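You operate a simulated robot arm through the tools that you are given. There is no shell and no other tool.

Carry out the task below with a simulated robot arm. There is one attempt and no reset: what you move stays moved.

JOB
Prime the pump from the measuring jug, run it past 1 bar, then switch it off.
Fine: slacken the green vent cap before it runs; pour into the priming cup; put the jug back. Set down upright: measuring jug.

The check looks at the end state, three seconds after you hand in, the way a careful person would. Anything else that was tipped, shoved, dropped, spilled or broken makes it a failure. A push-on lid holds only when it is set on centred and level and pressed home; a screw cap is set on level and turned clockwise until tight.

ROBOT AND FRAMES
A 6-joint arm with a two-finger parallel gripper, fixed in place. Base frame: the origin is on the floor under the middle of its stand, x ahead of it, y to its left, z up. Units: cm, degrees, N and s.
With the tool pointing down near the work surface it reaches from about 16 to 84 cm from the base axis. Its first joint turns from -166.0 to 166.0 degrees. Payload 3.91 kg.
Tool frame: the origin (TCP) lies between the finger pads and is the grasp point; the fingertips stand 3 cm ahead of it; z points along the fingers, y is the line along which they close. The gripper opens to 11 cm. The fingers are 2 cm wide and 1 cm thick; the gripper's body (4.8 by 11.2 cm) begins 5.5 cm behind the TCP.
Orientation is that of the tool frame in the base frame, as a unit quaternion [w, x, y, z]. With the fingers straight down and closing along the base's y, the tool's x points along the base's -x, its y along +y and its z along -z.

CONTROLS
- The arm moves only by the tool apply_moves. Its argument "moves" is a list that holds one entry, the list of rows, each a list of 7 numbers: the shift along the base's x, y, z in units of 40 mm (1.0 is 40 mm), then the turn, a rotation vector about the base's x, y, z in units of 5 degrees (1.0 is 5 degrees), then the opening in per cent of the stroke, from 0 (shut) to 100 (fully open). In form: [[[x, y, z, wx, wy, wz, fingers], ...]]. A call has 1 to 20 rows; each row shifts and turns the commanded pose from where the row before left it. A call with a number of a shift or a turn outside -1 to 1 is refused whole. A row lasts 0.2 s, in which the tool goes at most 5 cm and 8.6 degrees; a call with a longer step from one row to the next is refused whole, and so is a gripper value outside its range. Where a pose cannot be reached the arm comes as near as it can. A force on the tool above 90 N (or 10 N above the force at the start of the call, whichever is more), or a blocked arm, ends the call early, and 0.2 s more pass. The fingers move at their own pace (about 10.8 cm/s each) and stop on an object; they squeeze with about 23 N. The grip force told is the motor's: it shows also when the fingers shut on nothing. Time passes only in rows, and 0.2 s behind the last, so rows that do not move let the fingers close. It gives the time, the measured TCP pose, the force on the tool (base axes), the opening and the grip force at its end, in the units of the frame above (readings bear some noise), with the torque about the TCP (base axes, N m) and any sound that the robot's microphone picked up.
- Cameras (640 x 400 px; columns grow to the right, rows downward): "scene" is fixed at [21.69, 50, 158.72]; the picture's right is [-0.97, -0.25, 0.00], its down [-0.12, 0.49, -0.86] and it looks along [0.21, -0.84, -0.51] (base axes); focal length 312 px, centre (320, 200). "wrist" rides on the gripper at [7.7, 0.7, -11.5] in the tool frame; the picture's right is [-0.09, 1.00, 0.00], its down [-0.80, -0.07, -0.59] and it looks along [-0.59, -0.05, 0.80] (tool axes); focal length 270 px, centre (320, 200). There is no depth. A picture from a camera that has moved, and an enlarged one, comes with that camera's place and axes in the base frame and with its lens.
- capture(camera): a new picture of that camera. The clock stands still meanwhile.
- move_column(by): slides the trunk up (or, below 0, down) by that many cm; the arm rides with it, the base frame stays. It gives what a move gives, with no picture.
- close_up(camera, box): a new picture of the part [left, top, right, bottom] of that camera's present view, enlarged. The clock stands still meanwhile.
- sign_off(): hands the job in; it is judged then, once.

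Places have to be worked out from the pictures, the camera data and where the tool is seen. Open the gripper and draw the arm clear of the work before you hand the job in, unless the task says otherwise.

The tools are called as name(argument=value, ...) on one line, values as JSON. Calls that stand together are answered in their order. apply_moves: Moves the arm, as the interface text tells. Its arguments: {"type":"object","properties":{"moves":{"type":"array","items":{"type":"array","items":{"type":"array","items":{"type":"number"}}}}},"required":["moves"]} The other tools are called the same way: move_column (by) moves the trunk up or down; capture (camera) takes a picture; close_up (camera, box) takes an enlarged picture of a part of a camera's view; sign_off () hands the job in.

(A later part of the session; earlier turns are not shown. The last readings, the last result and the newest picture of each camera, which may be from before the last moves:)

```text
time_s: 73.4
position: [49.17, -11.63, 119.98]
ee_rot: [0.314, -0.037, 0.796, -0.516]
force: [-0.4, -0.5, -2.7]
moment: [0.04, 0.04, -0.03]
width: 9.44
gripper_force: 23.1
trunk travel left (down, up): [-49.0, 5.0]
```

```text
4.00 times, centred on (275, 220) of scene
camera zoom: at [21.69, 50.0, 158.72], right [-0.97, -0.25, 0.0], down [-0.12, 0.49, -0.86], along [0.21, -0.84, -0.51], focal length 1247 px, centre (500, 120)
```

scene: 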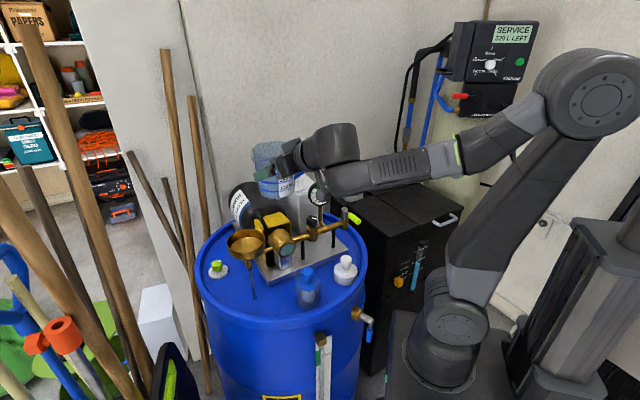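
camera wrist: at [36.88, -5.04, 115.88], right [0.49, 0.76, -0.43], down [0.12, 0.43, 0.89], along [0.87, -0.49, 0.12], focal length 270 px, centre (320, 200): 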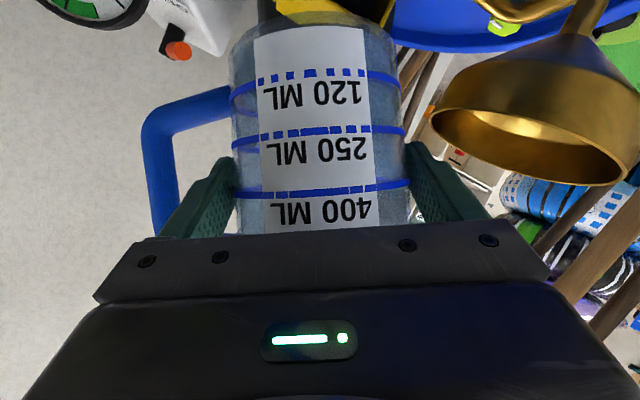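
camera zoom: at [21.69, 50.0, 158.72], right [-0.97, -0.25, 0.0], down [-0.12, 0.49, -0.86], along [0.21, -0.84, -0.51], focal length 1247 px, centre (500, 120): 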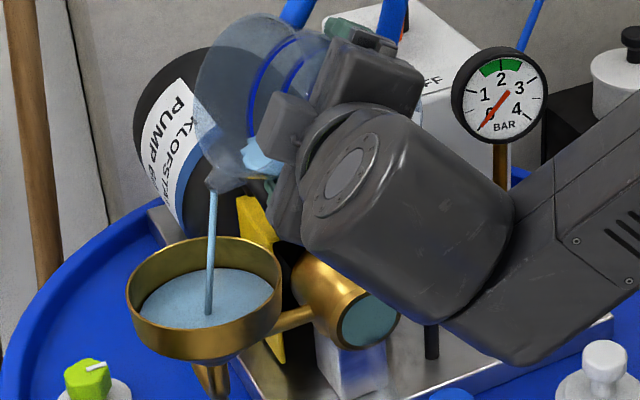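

About 1.7 cm below the rim. One more short hold, then I'll tilt back.

apply_moves(moves=[[[0, 0, 0, 0, 0, 0, 50], [0, 0, 0, 0, 0, 0, 50], [0, 0, 0, 0, 0, 0, 50]]])

close_up(camera="scene", box=[235, 170, 315, 270])

```text
time_s: 74.2
position: [49.11, -11.61, 119.9]
ee_rot: [0.315, -0.037, 0.796, -0.516]
force: [1.1, -0.2, -1.7]
moment: [0.0, 0.05, 0.0]
width: 9.44
gripper_force: 22.9
trunk travel left (down, up): [-49.0, 5.0]
```

```text
4.00 times, centred on (275, 220) of scene
camera zoom: at [21.69, 50.0, 158.72], right [-0.97, -0.25, 0.0], down [-0.12, 0.49, -0.86], along [0.21, -0.84, -0.51], focal length 1247 px, centre (500, 120)
```

zoom: 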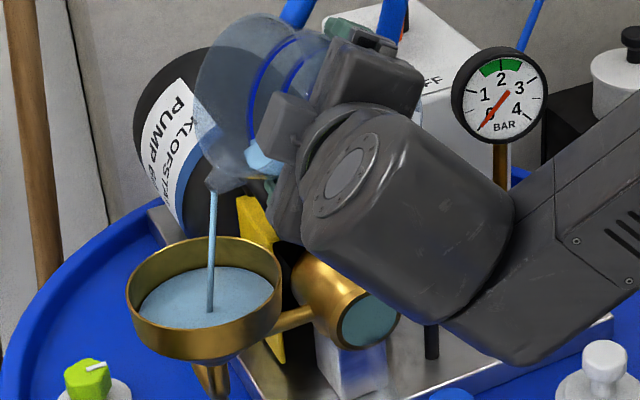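

About 1.6 cm of freeboard remain. I tilt back 10° to stop the stream and watch whether the cup drains into the pump.

apply_moves(moves=[[[-0.03, -0.05, -0.13, 0.866, -0.5, 0, 50], [-0.025, -0.045, -0.14, 0.866, -0.5, 0, 50], [-0.02, -0.035, -0.1, 0.866, -0.5, 0, 50], [0, 0, 0, 0, 0, 0, 50], [0, 0, 0, 0, 0, 0, 50], [0, 0, 0, 0, 0, 0, 50], [0, 0, 0, 0, 0, 0, 50], [0, 0, 0, 0, 0, 0, 50]]])

close_up(camera="scene", box=[235, 170, 315, 270])

capture(camera="wrist")

```text
time_s: 76.0
position: [48.87, -12.14, 118.53]
ee_rot: [0.368, 0.033, 0.827, -0.424]
force: [-0.2, -0.3, -2.6]
moment: [-0.01, 0.01, 0.02]
width: 9.45
gripper_force: 23.1
trunk travel left (down, up): [-49.0, 5.0]
```

```text
4.00 times, centred on (275, 220) of scene
camera zoom: at [21.69, 50.0, 158.72], right [-0.97, -0.25, 0.0], down [-0.12, 0.49, -0.86], along [0.21, -0.84, -0.51], focal length 1247 px, centre (500, 120)
```

zoom: 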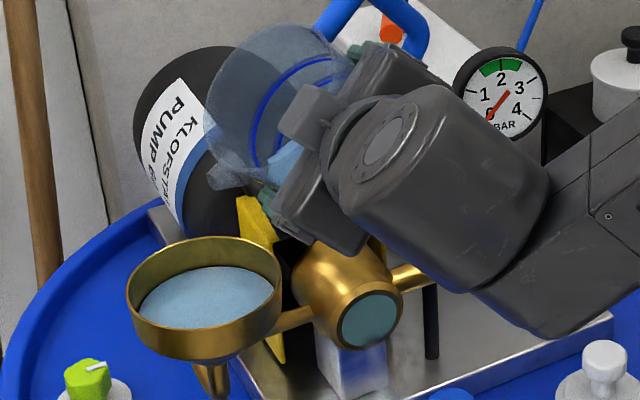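

```text
taken
camera wrist: at [36.79, -5.29, 117.31], right [0.43, 0.66, -0.62], down [0.21, 0.59, 0.78], along [0.88, -0.46, 0.12], focal length 270 px, centre (320, 200)
```

wrist: 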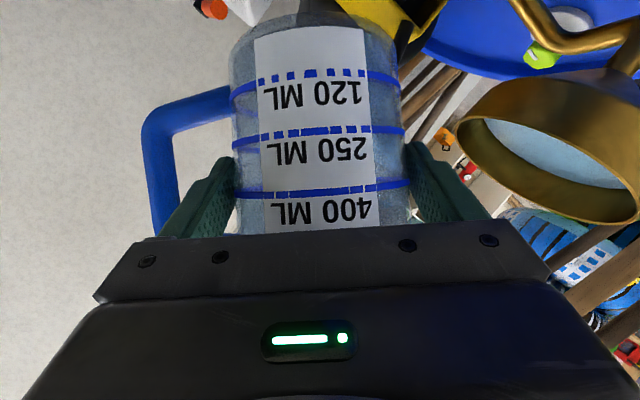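

The stream has stopped cleanly. I wait 3 s in place and compare the level.

apply_moves(moves=[[[0, 0, 0, 0, 0, 0, 50], [0, 0, 0, 0, 0, 0, 50], [0, 0, 0, 0, 0, 0, 50], [0, 0, 0, 0, 0, 0, 50], [0, 0, 0, 0, 0, 0, 50], [0, 0, 0, 0, 0, 0, 50], [0, 0, 0, 0, 0, 0, 50], [0, 0, 0, 0, 0, 0, 50], [0, 0, 0, 0, 0, 0, 50], [0, 0, 0, 0, 0, 0, 50], [0, 0, 0, 0, 0, 0, 50], [0, 0, 0, 0, 0, 0, 50], [0, 0, 0, 0, 0, 0, 50], [0, 0, 0, 0, 0, 0, 50], [0, 0, 0, 0, 0, 0, 50]]])

close_up(camera="scene", box=[235, 170, 315, 270])

```text
time_s: 79.2
position: [48.99, -12.13, 118.47]
ee_rot: [0.368, 0.032, 0.827, -0.424]
force: [-0.2, -0.3, -2.6]
moment: [0.01, 0.0, 0.01]
width: 9.42
gripper_force: 23.0
trunk travel left (down, up): [-49.0, 5.0]
```

```text
4.00 times, centred on (275, 220) of scene
camera zoom: at [21.69, 50.0, 158.72], right [-0.97, -0.25, 0.0], down [-0.12, 0.49, -0.86], along [0.21, -0.84, -0.51], focal length 1247 px, centre (500, 120)
```

zoom: 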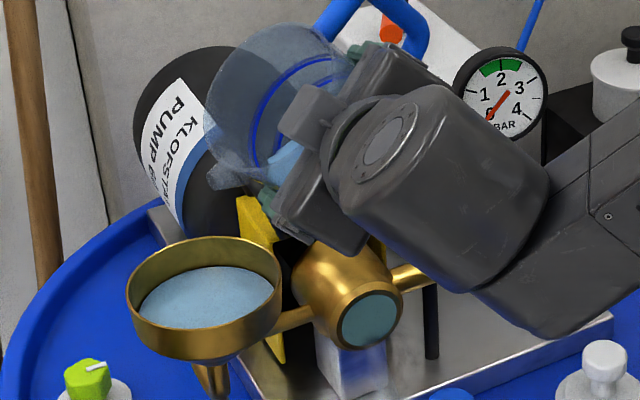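

The level holds, so the cup stands filled to about 1.7 cm below the rim. I look closely at the cup's inside and at the sight glass for any fill mark.

close_up(camera="scene", box=[220, 220, 300, 275])

close_up(camera="wrist", box=[430, 40, 640, 240])

```text
7.27 times, centred on (260, 248) of scene
camera zoom: at [21.69, 50.0, 158.72], right [-0.97, -0.25, 0.0], down [-0.12, 0.49, -0.86], along [0.21, -0.84, -0.51], focal length 2268 px, centre (756, -146)
```

zoom: 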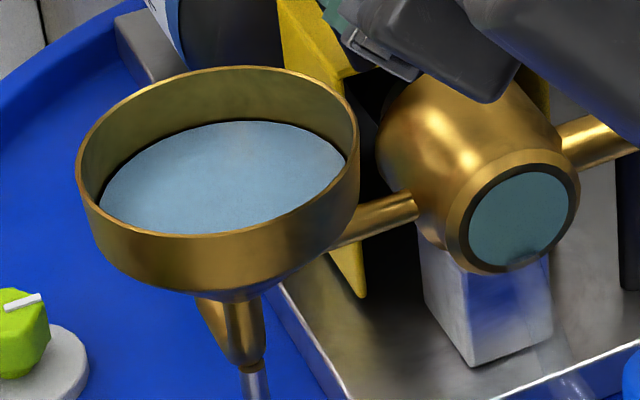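

```text
2.00 times, centred on (535, 140) of wrist
camera zoom: at [36.79, -5.29, 117.31], right [0.43, 0.66, -0.62], down [0.21, 0.59, 0.78], along [0.88, -0.46, 0.12], focal length 541 px, centre (-110, 320)
```

zoom: 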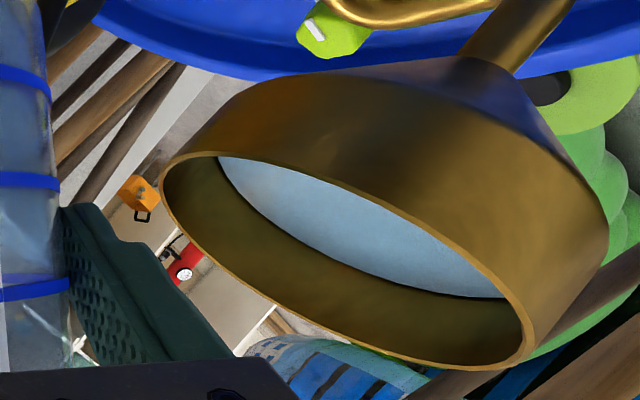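

No fill mark is visible, and the surface is about 1.9 cm below the rim, so there is room. I top it up to roughly 1 cm below the rim for a full prime, going back to the pouring tilt.

apply_moves(moves=[[[0.02, 0.035, 0.1, -0.866, 0.5, 0, 50], [0.025, 0.045, 0.14, -0.866, 0.5, 0, 50], [0.03, 0.05, 0.13, -0.866, 0.5, 0, 50], [0.016, 0.027, 0.07, -0.433, 0.25, 0, 50], [0, 0, 0, 0, 0, 0, 50], [0, 0, 0, 0, 0, 0, 50]]])

close_up(camera="scene", box=[235, 170, 315, 270])

```text
time_s: 80.6
position: [49.19, -11.44, 120.31]
ee_rot: [0.305, -0.048, 0.789, -0.531]
force: [0.7, 0.3, -1.4]
moment: [0.03, 0.03, -0.01]
width: 9.44
gripper_force: 22.7
trunk travel left (down, up): [-49.0, 5.0]
```

```text
4.00 times, centred on (275, 220) of scene
camera zoom: at [21.69, 50.0, 158.72], right [-0.97, -0.25, 0.0], down [-0.12, 0.49, -0.86], along [0.21, -0.84, -0.51], focal length 1247 px, centre (500, 120)
```

zoom: 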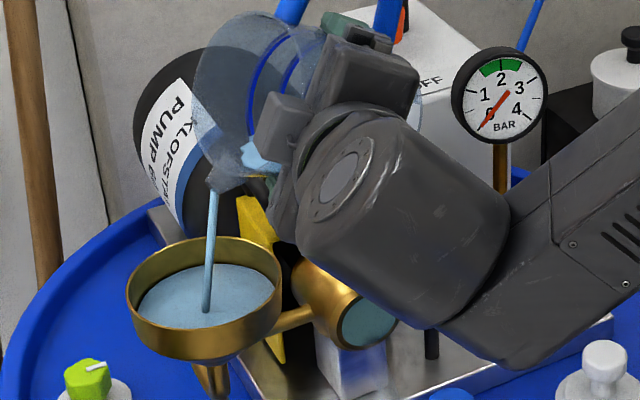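

The stream runs again and lands inside. I hold for 0.8 s more and check.

apply_moves(moves=[[[0, 0, 0, 0, 0, 0, 50], [0, 0, 0, 0, 0, 0, 50], [0, 0, 0, 0, 0, 0, 50]]])

close_up(camera="scene", box=[235, 170, 315, 270])

```text
time_s: 81.4
position: [49.21, -11.48, 120.29]
ee_rot: [0.305, -0.048, 0.788, -0.532]
force: [0.6, 0.4, -2.9]
moment: [0.03, 0.01, 0.0]
width: 9.45
gripper_force: 22.3
trunk travel left (down, up): [-49.0, 5.0]
```

```text
4.00 times, centred on (275, 220) of scene
camera zoom: at [21.69, 50.0, 158.72], right [-0.97, -0.25, 0.0], down [-0.12, 0.49, -0.86], along [0.21, -0.84, -0.51], focal length 1247 px, centre (500, 120)
```

zoom: 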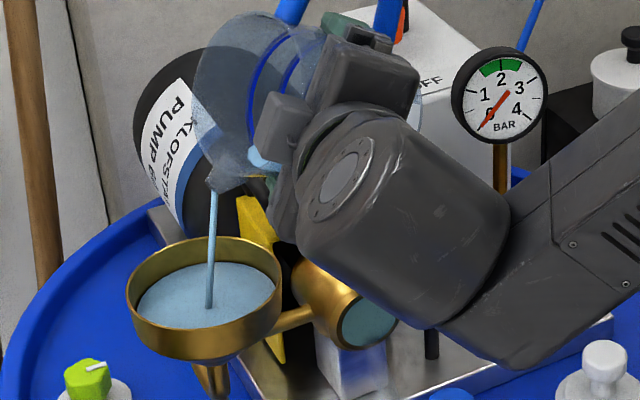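

About 1.4 cm of freeboard now. Another 0.8 s, then I stop.

apply_moves(moves=[[[0, 0, 0, 0, 0, 0, 50], [0, 0, 0, 0, 0, 0, 50], [0, 0, 0, 0, 0, 0, 50]]])

close_up(camera="scene", box=[220, 220, 300, 275])

```text
time_s: 82.2
position: [49.3, -11.45, 120.28]
ee_rot: [0.305, -0.048, 0.789, -0.531]
force: [0.0, 0.4, -2.3]
moment: [0.07, -0.01, 0.02]
width: 9.42
gripper_force: 23.0
trunk travel left (down, up): [-49.0, 5.0]
```

```text
7.27 times, centred on (260, 248) of scene
camera zoom: at [21.69, 50.0, 158.72], right [-0.97, -0.25, 0.0], down [-0.12, 0.49, -0.86], along [0.21, -0.84, -0.51], focal length 2268 px, centre (756, -146)
```

zoom: 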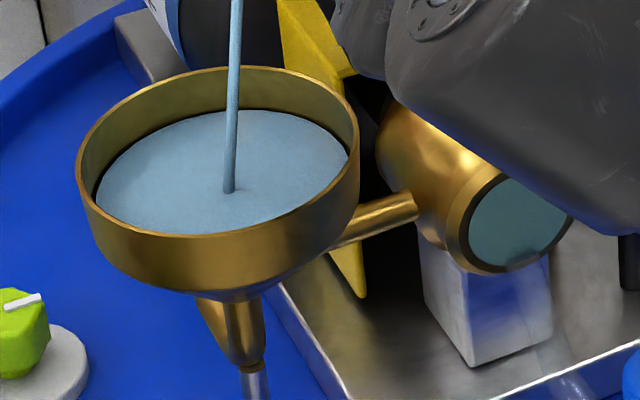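

The stream lands right at the cup's middle and the surface is about 1.4 cm below the rim. I hold one more second.

apply_moves(moves=[[[0, 0, 0, 0, 0, 0, 50], [0, 0, 0, 0, 0, 0, 50], [0, 0, 0, 0, 0, 0, 50], [0, 0, 0, 0, 0, 0, 50], [0, 0, 0, 0, 0, 0, 50]]])

close_up(camera="scene", box=[220, 220, 300, 275])

```text
time_s: 83.4
position: [49.22, -11.4, 120.36]
ee_rot: [0.305, -0.048, 0.789, -0.531]
force: [0.1, -0.5, -1.8]
moment: [0.02, 0.02, 0.03]
width: 9.45
gripper_force: 23.6
trunk travel left (down, up): [-49.0, 5.0]
```

```text
7.27 times, centred on (260, 248) of scene
camera zoom: at [21.69, 50.0, 158.72], right [-0.97, -0.25, 0.0], down [-0.12, 0.49, -0.86], along [0.21, -0.84, -0.51], focal length 2268 px, centre (756, -146)
```

zoom: 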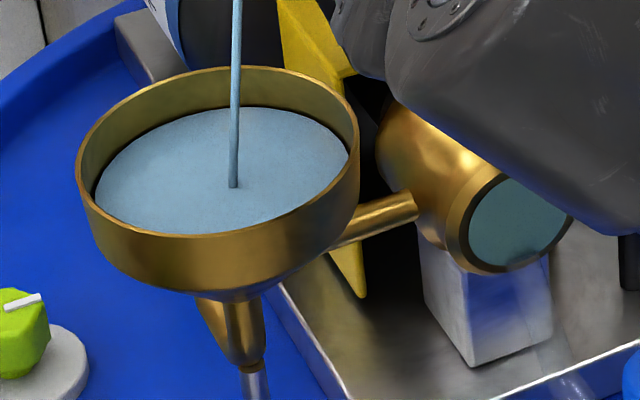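

Rising only slowly now. I add 2.5° and hold 0.6 s for the last bit.

apply_moves(moves=[[[0.018, 0.03, 0.07, -0.433, 0.25, 0, 50], [0, 0, 0, 0, 0, 0, 50], [0, 0, 0, 0, 0, 0, 50]]])

close_up(camera="scene", box=[220, 220, 300, 275])

```text
time_s: 84.2
position: [49.2, -11.3, 120.7]
ee_rot: [0.296, -0.059, 0.782, -0.545]
force: [0.4, -0.4, -1.9]
moment: [0.02, 0.02, 0.0]
width: 9.42
gripper_force: 22.9
trunk travel left (down, up): [-49.0, 5.0]
```

```text
7.27 times, centred on (260, 248) of scene
camera zoom: at [21.69, 50.0, 158.72], right [-0.97, -0.25, 0.0], down [-0.12, 0.49, -0.86], along [0.21, -0.84, -0.51], focal length 2268 px, centre (756, -146)
```

zoom: 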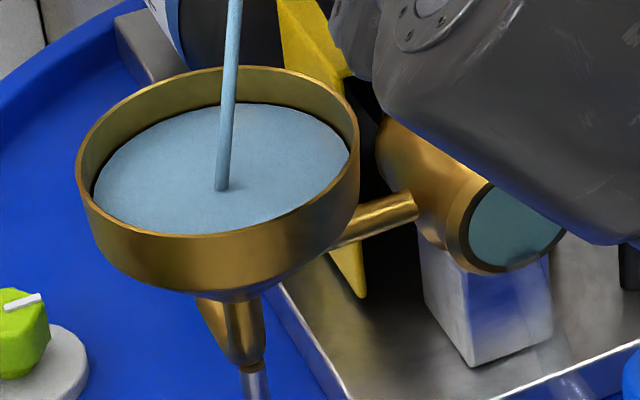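

About 1.2 cm below the rim. A final 0.6 s hold, then I tilt back upright.

apply_moves(moves=[[[0, 0, 0, 0, 0, 0, 50], [0, 0, 0, 0, 0, 0, 50]]])

close_up(camera="scene", box=[220, 220, 300, 275])

```text
time_s: 84.8
position: [49.31, -11.27, 120.63]
ee_rot: [0.296, -0.061, 0.783, -0.544]
force: [-0.4, 0.4, -1.8]
moment: [0.06, 0.01, 0.02]
width: 9.44
gripper_force: 23.0
trunk travel left (down, up): [-49.0, 5.0]
```

```text
7.27 times, centred on (260, 248) of scene
camera zoom: at [21.69, 50.0, 158.72], right [-0.97, -0.25, 0.0], down [-0.12, 0.49, -0.86], along [0.21, -0.84, -0.51], focal length 2268 px, centre (756, -146)
```

zoom: 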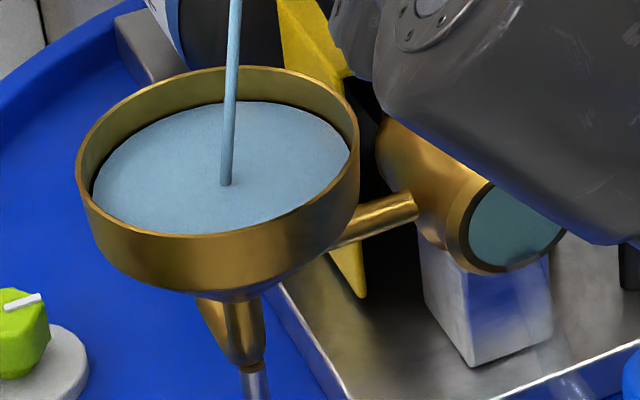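

The cup is well filled, about 1.1 cm below the rim, with nothing spilled. I tilt the jug back upright about its spout and lift away to z≈128.

apply_moves(moves=[[[-0.042, -0.073, -0.14, 0.866, -0.5, 0, 50], [-0.035, -0.061, -0.14, 0.866, -0.5, 0, 50], [-0.025, -0.043, -0.12, 0.866, -0.5, 0, 50], [-0.02, -0.03, -0.05, 0.866, -0.5, 0, 50], [-0.01, -0.02, 0.05, 0.866, -0.5, 0, 50], [0, 0, 0.15, 0.866, -0.5, 0, 50], [0, 0, 0.25, 0.866, -0.5, 0, 50], [0, 0, 0.3, 0.866, -0.5, 0, 50], [0, 0, 0.3, 0.866, -0.5, 0, 50], [0, 0, 0.3, 0.866, -0.5, 0, 50], [0, 0, 0.35, 0.866, -0.5, 0, 50], [0, 0, 0.4, 0.866, -0.5, 0, 50], [0, 0, 0.3, 0.433, -0.25, 0, 50], [0, 0, 0, 0, 0, 0, 50]]])

capture(camera="scene")

close_up(camera="scene", box=[200, 120, 360, 270])

capture(camera="wrist")

```text
time_s: 87.8
position: [48.77, -12.16, 128.3]
ee_rot: [0.483, 0.223, 0.837, -0.13]
force: [-0.1, -0.1, -2.0]
moment: [0.02, 0.05, 0.02]
width: 9.47
gripper_force: 23.0
trunk travel left (down, up): [-49.0, 5.0]
```

```text
taken
```

scene: 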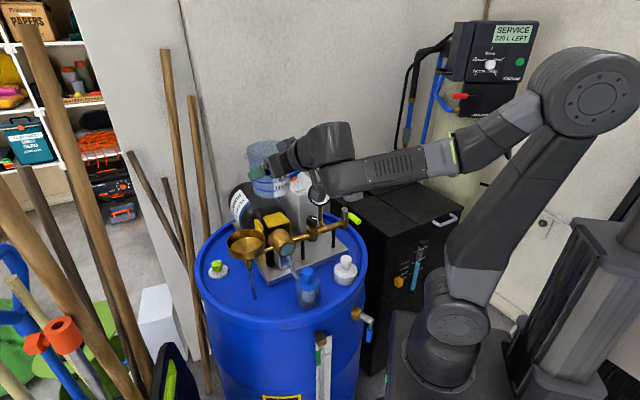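

```text
2.67 times, centred on (280, 195) of scene
camera zoom: at [21.69, 50.0, 158.72], right [-0.97, -0.25, 0.0], down [-0.12, 0.49, -0.86], along [0.21, -0.84, -0.51], focal length 832 px, centre (427, 213)
```

zoom: 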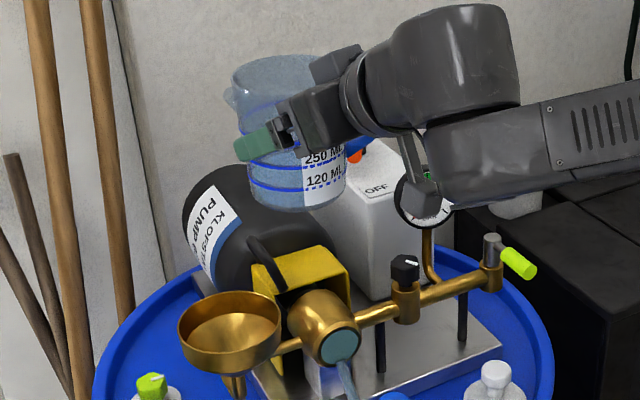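

```text
taken
camera wrist: at [37.06, -4.69, 127.31], right [0.53, 0.84, 0.07], down [-0.13, 0.0, 0.99], along [0.83, -0.54, 0.11], focal length 270 px, centre (320, 200)
```

wrist: 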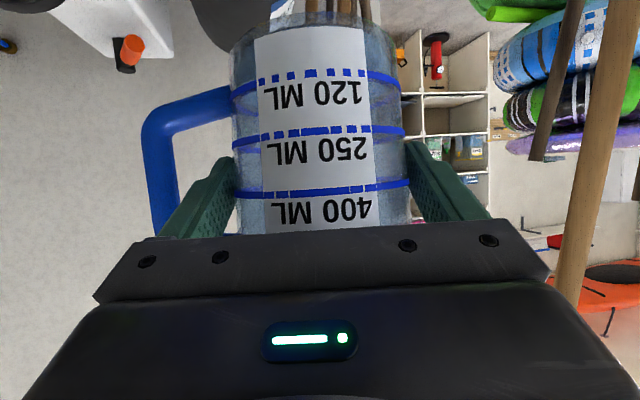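

The cup has emptied into the pump in the meantime, and there seems to be water in the clear hose below the head. I zoom in to confirm nothing spilled.

close_up(camera="scene", box=[220, 220, 320, 310])

close_up(camera="scene", box=[250, 130, 310, 190])

```text
4.44 times, centred on (270, 265) of scene
camera zoom: at [21.69, 50.0, 158.72], right [-0.97, -0.25, 0.0], down [-0.12, 0.49, -0.86], along [0.21, -0.84, -0.51], focal length 1386 px, centre (542, -89)
```

zoom: 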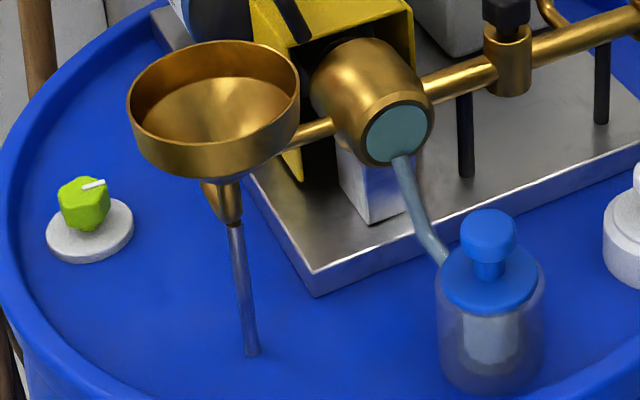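

```text
6.67 times, centred on (280, 160) of scene
camera zoom: at [21.69, 50.0, 158.72], right [-0.97, -0.25, 0.0], down [-0.12, 0.49, -0.86], along [0.21, -0.84, -0.51], focal length 2079 px, centre (587, 467)
```

zoom: 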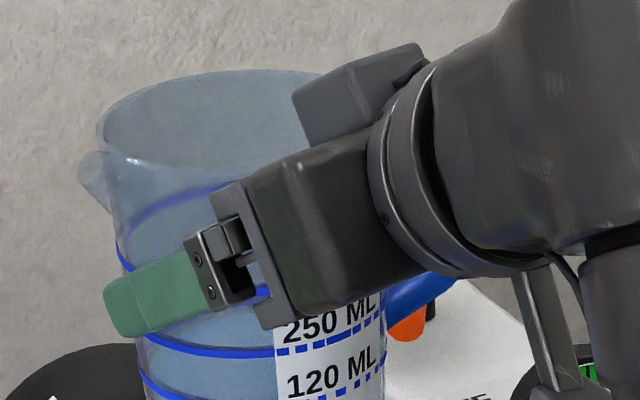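

The suction hose below the head is now filled and the cup is empty and dry around it: the pump is primed and nothing is spilled. I carry the jug back along the same path, first half.

apply_moves(moves=[[[-0.193, -0.5, 0, 0, 0, 0, 50], [-0.193, -0.8, 0, 0, 0, -0.5, 50], [-0.193, -0.95, 0, 0, 0, -0.5, 50], [-0.193, -0.95, 0, 0, 0, -0.7, 50], [-0.193, -0.95, 0, 0, 0, -0.8, 50], [-0.193, -0.95, 0, 0, 0, -0.8, 50], [-0.193, -0.95, 0, 0, 0, -0.8, 50], [-0.193, -0.95, 0, 0, 0, -0.8, 50], [-0.193, -0.95, 0, 0, 0, -0.8, 50], [-0.193, -0.95, -0.1, 0, 0, -0.8, 50], [-0.193, -0.91, -0.05, 0, 0, -0.5, 50], [0, 0, 0, 0, 0, 0, 50]]])

apply_moves(moves=[[[-0.437, -0.522, 0, 0, 0, -1, 50], [-0.451, -0.484, 0, 0, 0, -1, 50], [-0.461, -0.443, 0, 0, 0, -1, 50], [-0.469, -0.403, 0, 0, 0, -1, 50], [-0.472, -0.362, 0, 0, 0, -1, 50], [-0.472, -0.321, 0, 0, 0, -1, 50], [-0.469, -0.279, 0, 0, 0, -1, 50], [-0.461, -0.239, 0, 0, 0, -1, 50], [-0.451, -0.199, 0, 0, 0, -1, 50], [-0.437, -0.16, 0, 0, 0, -1, 50], [-0.419, -0.123, 0, 0, 0, -1, 50], [-0.399, -0.088, 0, 0, 0, -1, 50], [-0.375, -0.054, 0, 0, 0, -1, 50], [0, 0, 0, 0, 0, 0, 50]]])

capture(camera="scene")

capture(camera="wrist")

```text
time_s: 90.4
position: [40.33, -51.48, 127.7]
ee_rot: [0.421, 0.465, 0.731, -0.27]
force: [-0.2, 0.0, -2.1]
moment: [0.0, 0.04, 0.02]
width: 9.42
gripper_force: 23.1
trunk travel left (down, up): [-49.0, 5.0]
```

```text
time_s: 93.4
position: [17.19, -66.34, 127.64]
ee_rot: [0.211, 0.784, 0.367, -0.454]
force: [-0.4, 0.9, -2.1]
moment: [0.01, -0.05, -0.01]
width: 9.45
gripper_force: 22.7
trunk travel left (down, up): [-49.0, 5.0]
```

```text
taken
```

scene: 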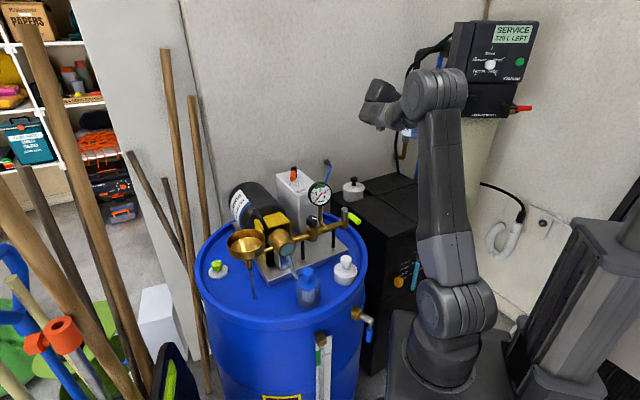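

```text
taken
camera wrist: at [26.49, -56.11, 126.7], right [0.74, -0.67, 0.07], down [0.02, 0.13, 0.99], along [-0.68, -0.73, 0.11], focal length 270 px, centre (320, 200)
```

wrist: 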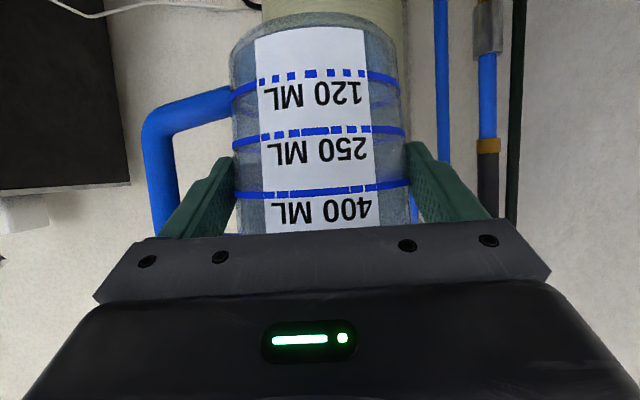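

Back above the jug's place with the same orientation as at pickup. I lower to about 2.5 cm above the cabinet.

apply_moves(moves=[[[-0.02, 0.03, -0.5, 0, 0, 0, 50], [0, 0, -0.7, 0, 0, 0, 50], [0, 0, -0.7, 0, 0, 0, 50], [0, 0, -0.7, 0, 0, 0, 50], [0, 0, -0.7, 0, 0, 0, 50], [0, 0, -0.7, 0, 0, 0, 50], [0, 0, -0.7, 0, 0, 0, 50], [0, 0, -0.7, 0, 0, 0, 50], [0, 0, -0.7, 0, 0, 0, 50], [0, 0, -0.6, 0, 0, 0, 50], [0, 0, -0.3, 0, 0, 0, 50], [0, 0, 0, 0, 0, 0, 50]]])

capture(camera="wrist")

```text
time_s: 96.0
position: [17.07, -66.1, 99.6]
ee_rot: [0.211, 0.784, 0.367, -0.454]
force: [0.4, -0.2, -2.2]
moment: [0.0, -0.01, 0.0]
width: 9.41
gripper_force: 23.2
trunk travel left (down, up): [-49.0, 5.0]
```

```text
taken
camera wrist: at [26.37, -55.95, 98.63], right [0.74, -0.67, 0.07], down [0.02, 0.13, 0.99], along [-0.68, -0.73, 0.11], focal length 270 px, centre (320, 200)
```

wrist: 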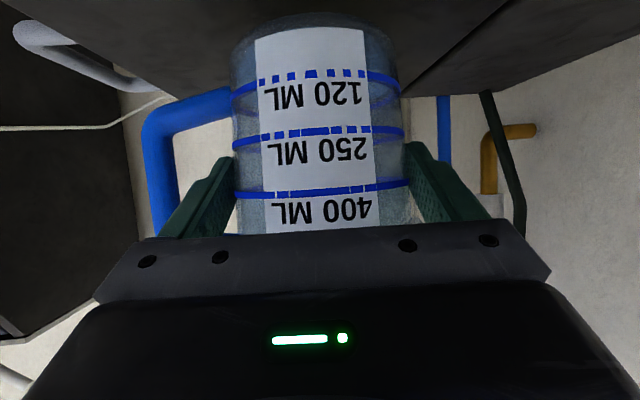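

I lower the last 2.4 cm gently and watch the vertical force for touchdown.

apply_moves(moves=[[[0, 0, -0.25, 0, 0, 0, 50], [0, 0, -0.2, 0, 0, 0, 50], [0, 0, -0.08, 0, 0, 0, 50], [0, 0, 0, 0, 0, 0, 50]]])

```text
time_s: 97.0
position: [17.06, -66.18, 97.46]
ee_rot: [0.21, 0.785, 0.367, -0.453]
force: [0.2, 0.0, -2.7]
moment: [0.04, -0.01, 0.0]
width: 9.43
gripper_force: 23.0
trunk travel left (down, up): [-49.0, 5.0]
```

Still carrying the weight at z=97.46. I go down in 1.5 mm steps.

apply_moves(moves=[[[0, 0, -0.04, 0, 0, 0, 50], [0, 0, -0.03, 0, 0, 0, 50], [0, 0, 0, 0, 0, 0, 50]]])

```text
time_s: 97.8
position: [16.98, -66.01, 97.36]
ee_rot: [0.212, 0.784, 0.368, -0.453]
force: [0.2, 0.1, -2.1]
moment: [0.04, -0.03, 0.02]
width: 9.44
gripper_force: 23.0
trunk travel left (down, up): [-49.0, 5.0]
```

apply_moves(moves=[[[0, 0, -0.04, 0, 0, 0, 50], [0, 0, -0.03, 0, 0, 0, 50], [0, 0, 0, 0, 0, 0, 50]]])

```text
time_s: 98.6
position: [17.17, -66.17, 97.08]
ee_rot: [0.211, 0.785, 0.367, -0.453]
force: [-1.5, -2.0, 4.2]
moment: [-0.18, 0.04, -0.01]
width: 9.43
gripper_force: 23.5
trunk travel left (down, up): [-49.0, 5.0]
```

Touchdown: the vertical force turned to +4 N at the pickup height. I open the fingers in place.

apply_moves(moves=[[[0, 0, 0.01, 0, 0, 0, 88], [0, 0, 0, 0, 0, 0, 92], [0, 0, 0, 0, 0, 0, 96], [0, 0, 0, 0, 0, 0, 100], [0, 0, 0, 0, 0, 0, 100]]])

capture(camera="wrist")

```text
time_s: 99.8
position: [17.1, -66.15, 97.24]
ee_rot: [0.211, 0.784, 0.367, -0.454]
force: [-0.2, -0.4, 0.9]
moment: [0.0, 0.0, -0.01]
width: 11.0
gripper_force: 0.1
trunk travel left (down, up): [-49.0, 5.0]
```

```text
taken
camera wrist: at [26.42, -55.92, 96.14], right [0.74, -0.67, 0.07], down [0.02, 0.13, 0.99], along [-0.68, -0.73, 0.11], focal length 270 px, centre (320, 200)
```

wrist: 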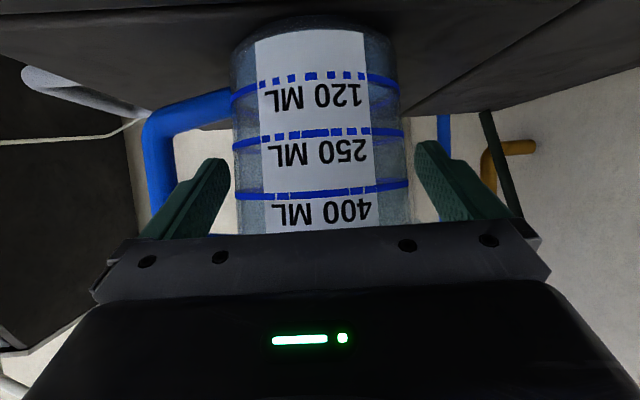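

Released with clearance on both sides and the jug standing upright. I back out along the tool axis, the same way I came in.

apply_moves(moves=[[[0.186, 0.221, 0.167, 0, 0, 0, 100], [0.186, 0.221, 0.167, 0, 0, 0, 100], [0.186, 0.221, 0.167, 0, 0, 0, 100], [0.186, 0.221, 0.167, 0, 0, 0, 100], [0.186, 0.221, 0.167, 0, 0, 0, 100], [0.186, 0.221, 0.167, 0, 0, 0, 100], [0, 0, 0, 0, 0, 0, 100]]])

capture(camera="wrist")

```text
time_s: 101.4
position: [21.56, -60.81, 101.26]
ee_rot: [0.211, 0.784, 0.368, -0.453]
force: [0.8, 0.1, -0.3]
moment: [-0.05, -0.03, -0.02]
width: 11.0
gripper_force: 0.0
trunk travel left (down, up): [-49.0, 5.0]
```

```text
taken
camera wrist: at [30.84, -50.65, 100.22], right [0.74, -0.67, 0.07], down [0.02, 0.13, 0.99], along [-0.68, -0.73, 0.11], focal length 270 px, centre (320, 200)
```

wrist: 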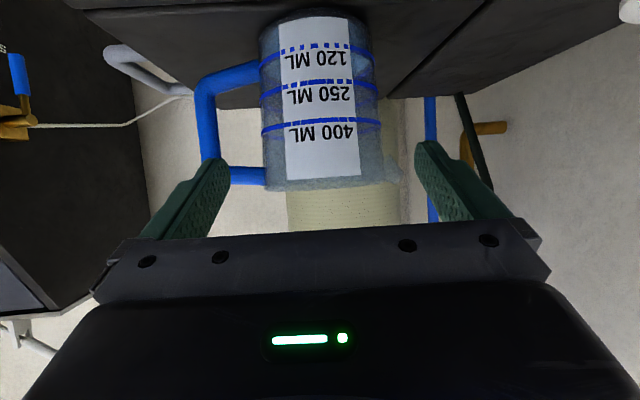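

The jug stands upright in its old place. I rise well clear and turn the tool back to pointing straight down.

apply_moves(moves=[[[0, 0, 0.7, 0, 0, 0, 100], [0, 0, 1, 0, 0, 0, 100], [0, 0, 1, 0, 0, 0, 100], [0, 0, 1, 0, 0, 0, 100], [0, 0, 1, 0, 0, 0, 100], [0, 0, 1, 0, 0, 0, 100], [0, 0, 0, 0.766, -0.643, 0, 100], [0, 0, 0, 0.766, -0.643, 0, 80], [0, 0, 0, 0.766, -0.643, 0, 60], [0, 0, 0, 0.766, -0.643, 0, 40], [0, 0, 0, 0.766, -0.643, 0, 40], [0, 0, 0, 0.766, -0.643, 0, 40], [0, 0, 0, 0.766, -0.643, 0, 40], [0, 0, 0, 0.766, -0.643, 0, 40], [0, 0, 0, 0.766, -0.643, 0, 40], [0, 0, 0, 0.766, -0.643, 0, 40], [0, 0, 0, 0.766, -0.643, 0, 40], [0, 0, 0, 0.766, -0.643, 0, 40]]])

capture(camera="wrist")

capture(camera="scene")

```text
time_s: 105.2
position: [21.42, -60.8, 123.96]
ee_rot: [0.0, 0.906, 0.424, 0.001]
force: [0.1, -0.4, -0.6]
moment: [0.01, -0.02, -0.01]
width: 4.39
gripper_force: 0.1
trunk travel left (down, up): [-49.0, 5.0]
```

```text
taken
camera wrist: at [26.91, -55.29, 135.36], right [0.71, -0.71, 0.0], down [-0.57, -0.57, 0.59], along [-0.42, -0.42, -0.8], focal length 270 px, centre (320, 200)
```

wrist: 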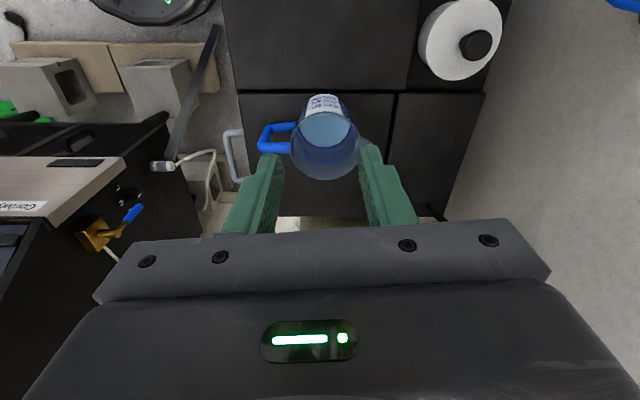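

```text
taken
```

scene: 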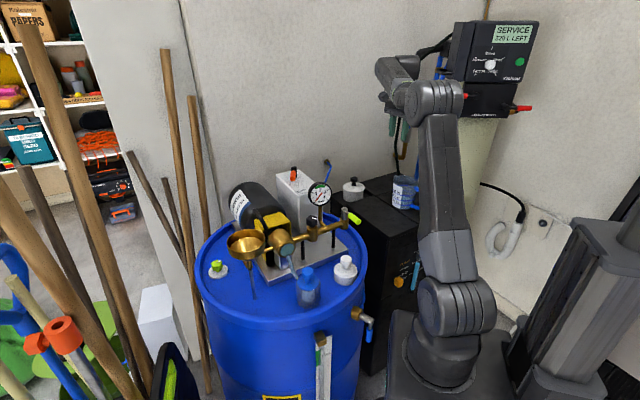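

The jug is fine on the cabinet. I move over toward the switch, turning the heading to 105° so that the open fingers will straddle the lever.

apply_moves(moves=[[[0.5, 0.36, 0, 0, 0, 1, 40], [0.7, 0.52, 0, 0, 0, 1, 40], [0.75, 0.55, 0, 0, 0, 1, 40], [0.75, 0.55, 0, 0, 0, 1, 40], [0.75, 0.55, 0, 0, 0, 1, 40], [0.75, 0.55, 0, 0, 0, 1, 40], [0.75, 0.55, 0, 0, 0, 1, 40], [0.75, 0.55, 0, 0, 0, 1, 40], [0.75, 0.55, 0, 0, 0, 1, 40], [0.7, 0.5, 0, 0, 0, 1, 40], [0, 0, 0, 0, 0, 1, 40], [0, 0, 0, 0, 0, 0, 40]]])

capture(camera="wrist")

capture(camera="scene")

```text
time_s: 107.8
position: [50.17, -39.79, 123.91]
ee_rot: [0.0, 0.607, 0.795, 0.0]
force: [0.0, -0.1, -0.5]
moment: [0.01, -0.02, -0.01]
width: 4.42
gripper_force: 0.0
trunk travel left (down, up): [-49.0, 5.0]
```

```text
taken
camera wrist: at [48.72, -32.2, 135.31], right [0.98, 0.18, 0.0], down [0.14, -0.79, 0.59], along [0.11, -0.59, -0.8], focal length 270 px, centre (320, 200)
```

wrist: 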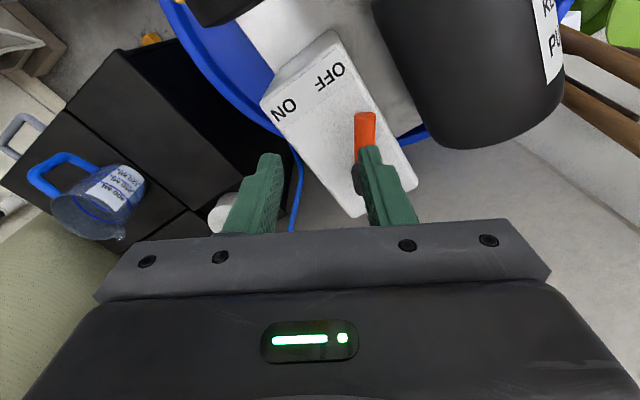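

```text
taken
```

scene: 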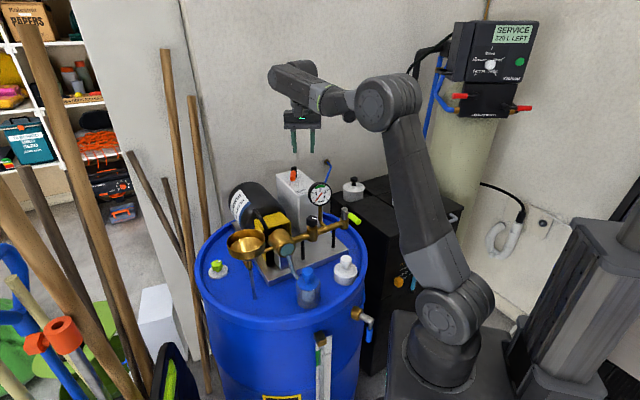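

The lever shows just right of the hand. I shift to sit over it at about (54.5, -41) and look again.

apply_moves(moves=[[[0.55, -0.1, -0.2, 0, 0, 0, 40], [0.55, -0.1, -0.2, 0, 0, 0, 40], [0, 0, 0, 0, 0, 0, 40]]])

capture(camera="wrist")

close_up(camera="scene", box=[255, 120, 355, 220])

```text
time_s: 108.6
position: [54.43, -40.65, 122.4]
ee_rot: [0.0, 0.608, 0.794, 0.0]
force: [-0.5, 0.2, 0.2]
moment: [0.0, -0.02, -0.03]
width: 4.39
gripper_force: 0.0
trunk travel left (down, up): [-49.0, 5.0]
```

```text
taken
camera wrist: at [53.07, -32.96, 133.89], right [0.98, 0.18, 0.0], down [0.14, -0.79, 0.59], along [0.1, -0.59, -0.8], focal length 270 px, centre (320, 200)
```

wrist: 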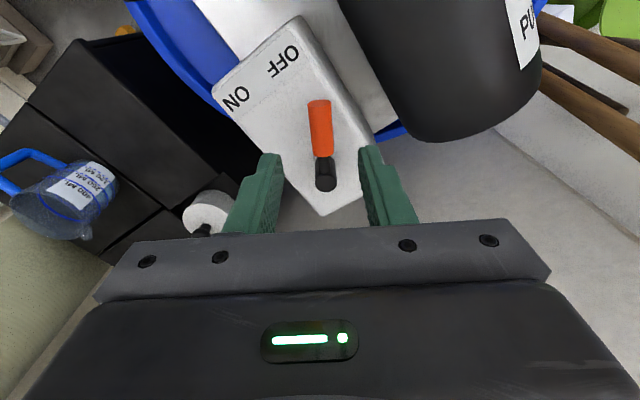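

```text
4.00 times, centred on (305, 170) of scene
camera zoom: at [21.69, 50.0, 158.72], right [-0.97, -0.25, 0.0], down [-0.12, 0.49, -0.86], along [0.21, -0.84, -0.51], focal length 1247 px, centre (380, 320)
```

zoom: 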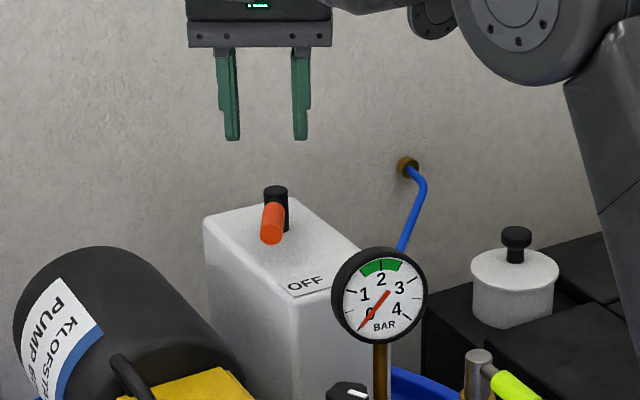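

The lever lies between the fingers: post (56.0, -47.0), tip (54.1, -39.6), direction about 105°. I go down to straddle the red sleeve at about 5 cm from the post, with tips 2 cm above the box.

apply_moves(moves=[[[0.065, -0.33, -0.5, 0, 0, 0, 40], [0, 0, -0.8, 0, 0, 0, 40], [0, 0, -0.8, 0, 0, 0, 40], [0, 0, -0.35, 0, 0, 0, 40], [0, 0, 0, 0, 0, 0, 40]]])

capture(camera="wrist")

close_up(camera="scene", box=[255, 120, 355, 220])

```text
time_s: 109.8
position: [54.64, -41.65, 112.64]
ee_rot: [0.0, 0.607, 0.795, 0.001]
force: [0.2, -0.3, 0.3]
moment: [0.02, -0.01, 0.01]
width: 4.4
gripper_force: 0.1
trunk travel left (down, up): [-49.0, 5.0]
```

```text
taken
camera wrist: at [53.32, -34.12, 124.06], right [0.98, 0.18, 0.0], down [0.14, -0.79, 0.59], along [0.1, -0.59, -0.8], focal length 270 px, centre (320, 200)
```

wrist: 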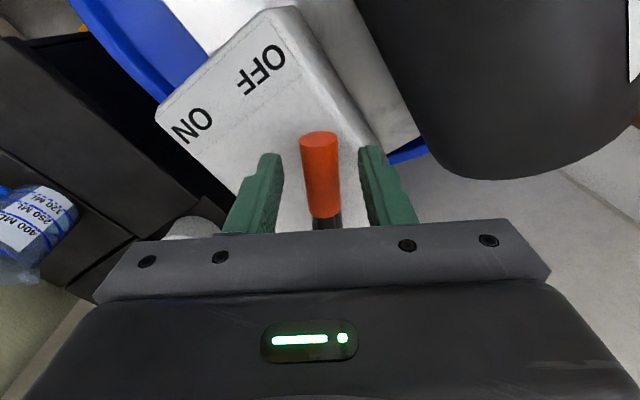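

```text
4.00 times, centred on (305, 170) of scene
camera zoom: at [21.69, 50.0, 158.72], right [-0.97, -0.25, 0.0], down [-0.12, 0.49, -0.86], along [0.21, -0.84, -0.51], focal length 1247 px, centre (380, 320)
```

zoom: 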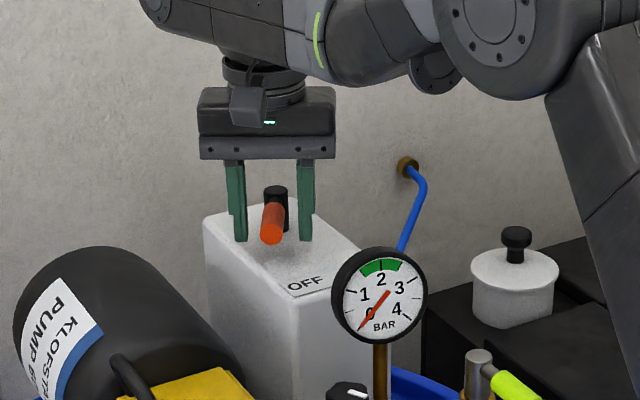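

The fingers straddle the sleeve with clearance. I close to a loose 3 cm gap and swing the lever counter-clockwise about its post, first 50°.

apply_moves(moves=[[[0, 0, 0, 0, 0, 0, 27], [-0.1152, -0.0348, 0, 0, 0, 1, 27], [-0.1118, -0.0447, 0, 0, 0, 1, 27], [-0.1075, -0.0543, 0, 0, 0, 1, 27], [-0.1023, -0.0634, 0, 0, 0, 1, 27], [-0.0964, -0.0721, 0, 0, 0, 1, 27], [-0.0898, -0.0802, 0, 0, 0, 1, 27], [-0.0824, -0.0878, 0, 0, 0, 1, 27], [-0.0745, -0.0946, 0, 0, 0, 1, 27], [-0.0659, -0.1007, 0, 0, 0, 1, 27], [-0.0569, -0.1061, 0, 0, 0, 1, 27]]])

close_up(camera="scene", box=[255, 120, 355, 220])

capture(camera="wrist")

```text
time_s: 112.2
position: [51.26, -45.02, 112.61]
ee_rot: [0.0, 0.214, 0.977, 0.0]
force: [0.2, 0.1, 0.8]
moment: [0.02, 0.0, -0.01]
width: 2.99
gripper_force: 1.0
trunk travel left (down, up): [-49.0, 5.0]
```

```text
4.00 times, centred on (305, 170) of scene
camera zoom: at [21.69, 50.0, 158.72], right [-0.97, -0.25, 0.0], down [-0.12, 0.49, -0.86], along [0.21, -0.84, -0.51], focal length 1247 px, centre (380, 320)
```

zoom: 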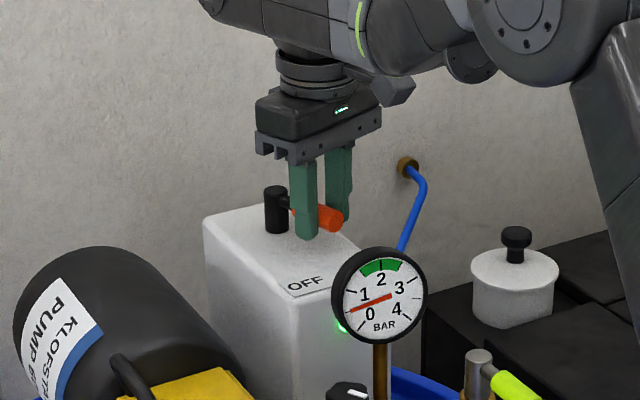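

```text
taken
camera wrist: at [44.49, -41.01, 123.92], right [0.5, 0.87, 0.0], down [0.7, -0.4, 0.59], along [0.52, -0.3, -0.8], focal length 270 px, centre (320, 200)
```

wrist: 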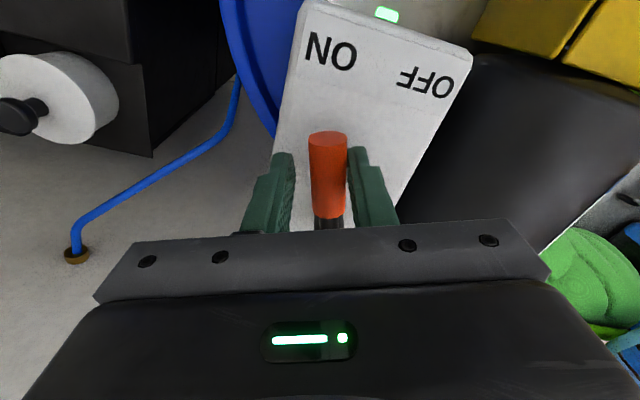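

The pump is already running (green lamp on, needle rising to about 0.6 bar). I turn on 15° more and read the gauge.

apply_moves(moves=[[[-0.0474, -0.1107, 0, 0, 0, 1, 27], [-0.0376, -0.1144, 0, 0, 0, 1, 27], [-0.0275, -0.1172, 0, 0, 0, 1, 27]]])

close_up(camera="scene", box=[255, 120, 355, 220])

```text
time_s: 113.0
position: [50.8, -46.11, 112.51]
ee_rot: [0.001, 0.085, 0.996, 0.0]
force: [3.0, 5.7, 0.5]
moment: [0.06, 0.03, -0.09]
width: 3.26
gripper_force: 2.7
trunk travel left (down, up): [-49.0, 5.0]
```

```text
4.00 times, centred on (305, 170) of scene
camera zoom: at [21.69, 50.0, 158.72], right [-0.97, -0.25, 0.0], down [-0.12, 0.49, -0.86], along [0.21, -0.84, -0.51], focal length 1247 px, centre (380, 320)
```

zoom: 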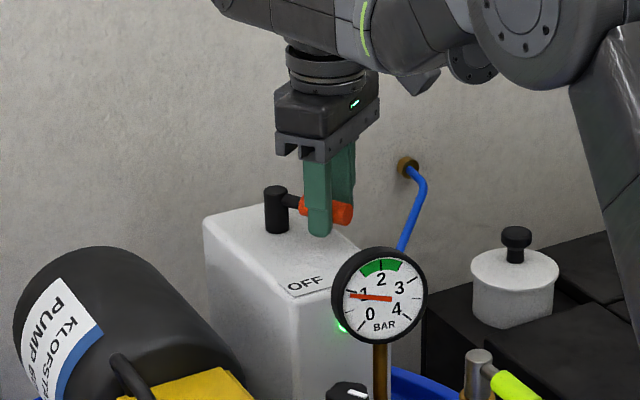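

The lever is near its ON stop and the needle is just about at 1 bar. I wait 0.6 s more and read again.

apply_moves(moves=[[[0, 0, 0, 0, 0, 0, 27], [0, 0, 0, 0, 0, 0, 27]]])

close_up(camera="scene", box=[295, 170, 345, 215])

```text
time_s: 113.6
position: [50.79, -46.26, 112.43]
ee_rot: [0.0, 0.086, 0.996, 0.0]
force: [4.0, 6.7, 0.0]
moment: [0.09, 0.03, -0.14]
width: 3.32
gripper_force: 3.9
trunk travel left (down, up): [-49.0, 5.0]
```

```text
8.89 times, centred on (320, 192) of scene
camera zoom: at [21.69, 50.0, 158.72], right [-0.97, -0.25, 0.0], down [-0.12, 0.49, -0.86], along [0.21, -0.84, -0.51], focal length 2772 px, centre (320, 267)
```

zoom: 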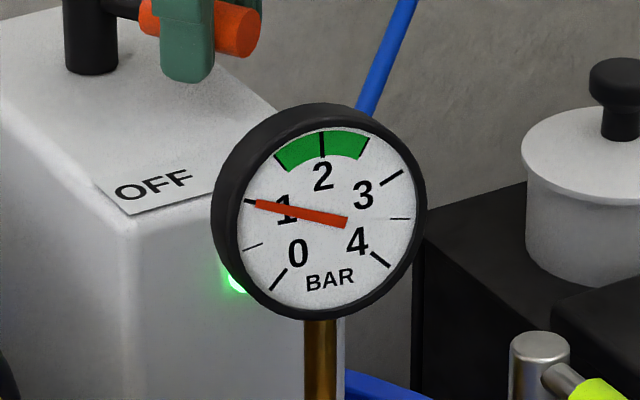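

The needle is exactly on the 1 bar tick and rising. I wait another 0.8 s so that it is clearly past.

apply_moves(moves=[[[0, 0, 0, 0, 0, 0, 27], [0, 0, 0, 0, 0, 0, 27], [0, 0, 0, 0, 0, 0, 27]]])

close_up(camera="scene", box=[295, 170, 345, 215])

```text
time_s: 114.4
position: [50.81, -46.24, 112.5]
ee_rot: [0.0, 0.085, 0.996, -0.001]
force: [4.9, 6.7, 0.6]
moment: [0.1, -0.12, -0.12]
width: 3.36
gripper_force: 3.2
trunk travel left (down, up): [-49.0, 5.0]
```

```text
8.89 times, centred on (320, 192) of scene
camera zoom: at [21.69, 50.0, 158.72], right [-0.97, -0.25, 0.0], down [-0.12, 0.49, -0.86], along [0.21, -0.84, -0.51], focal length 2772 px, centre (320, 267)
```

zoom: 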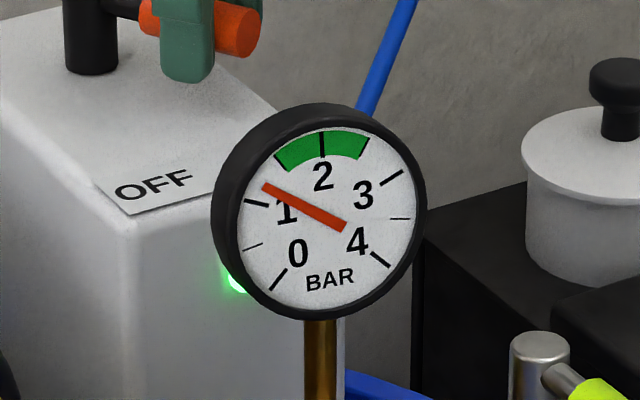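

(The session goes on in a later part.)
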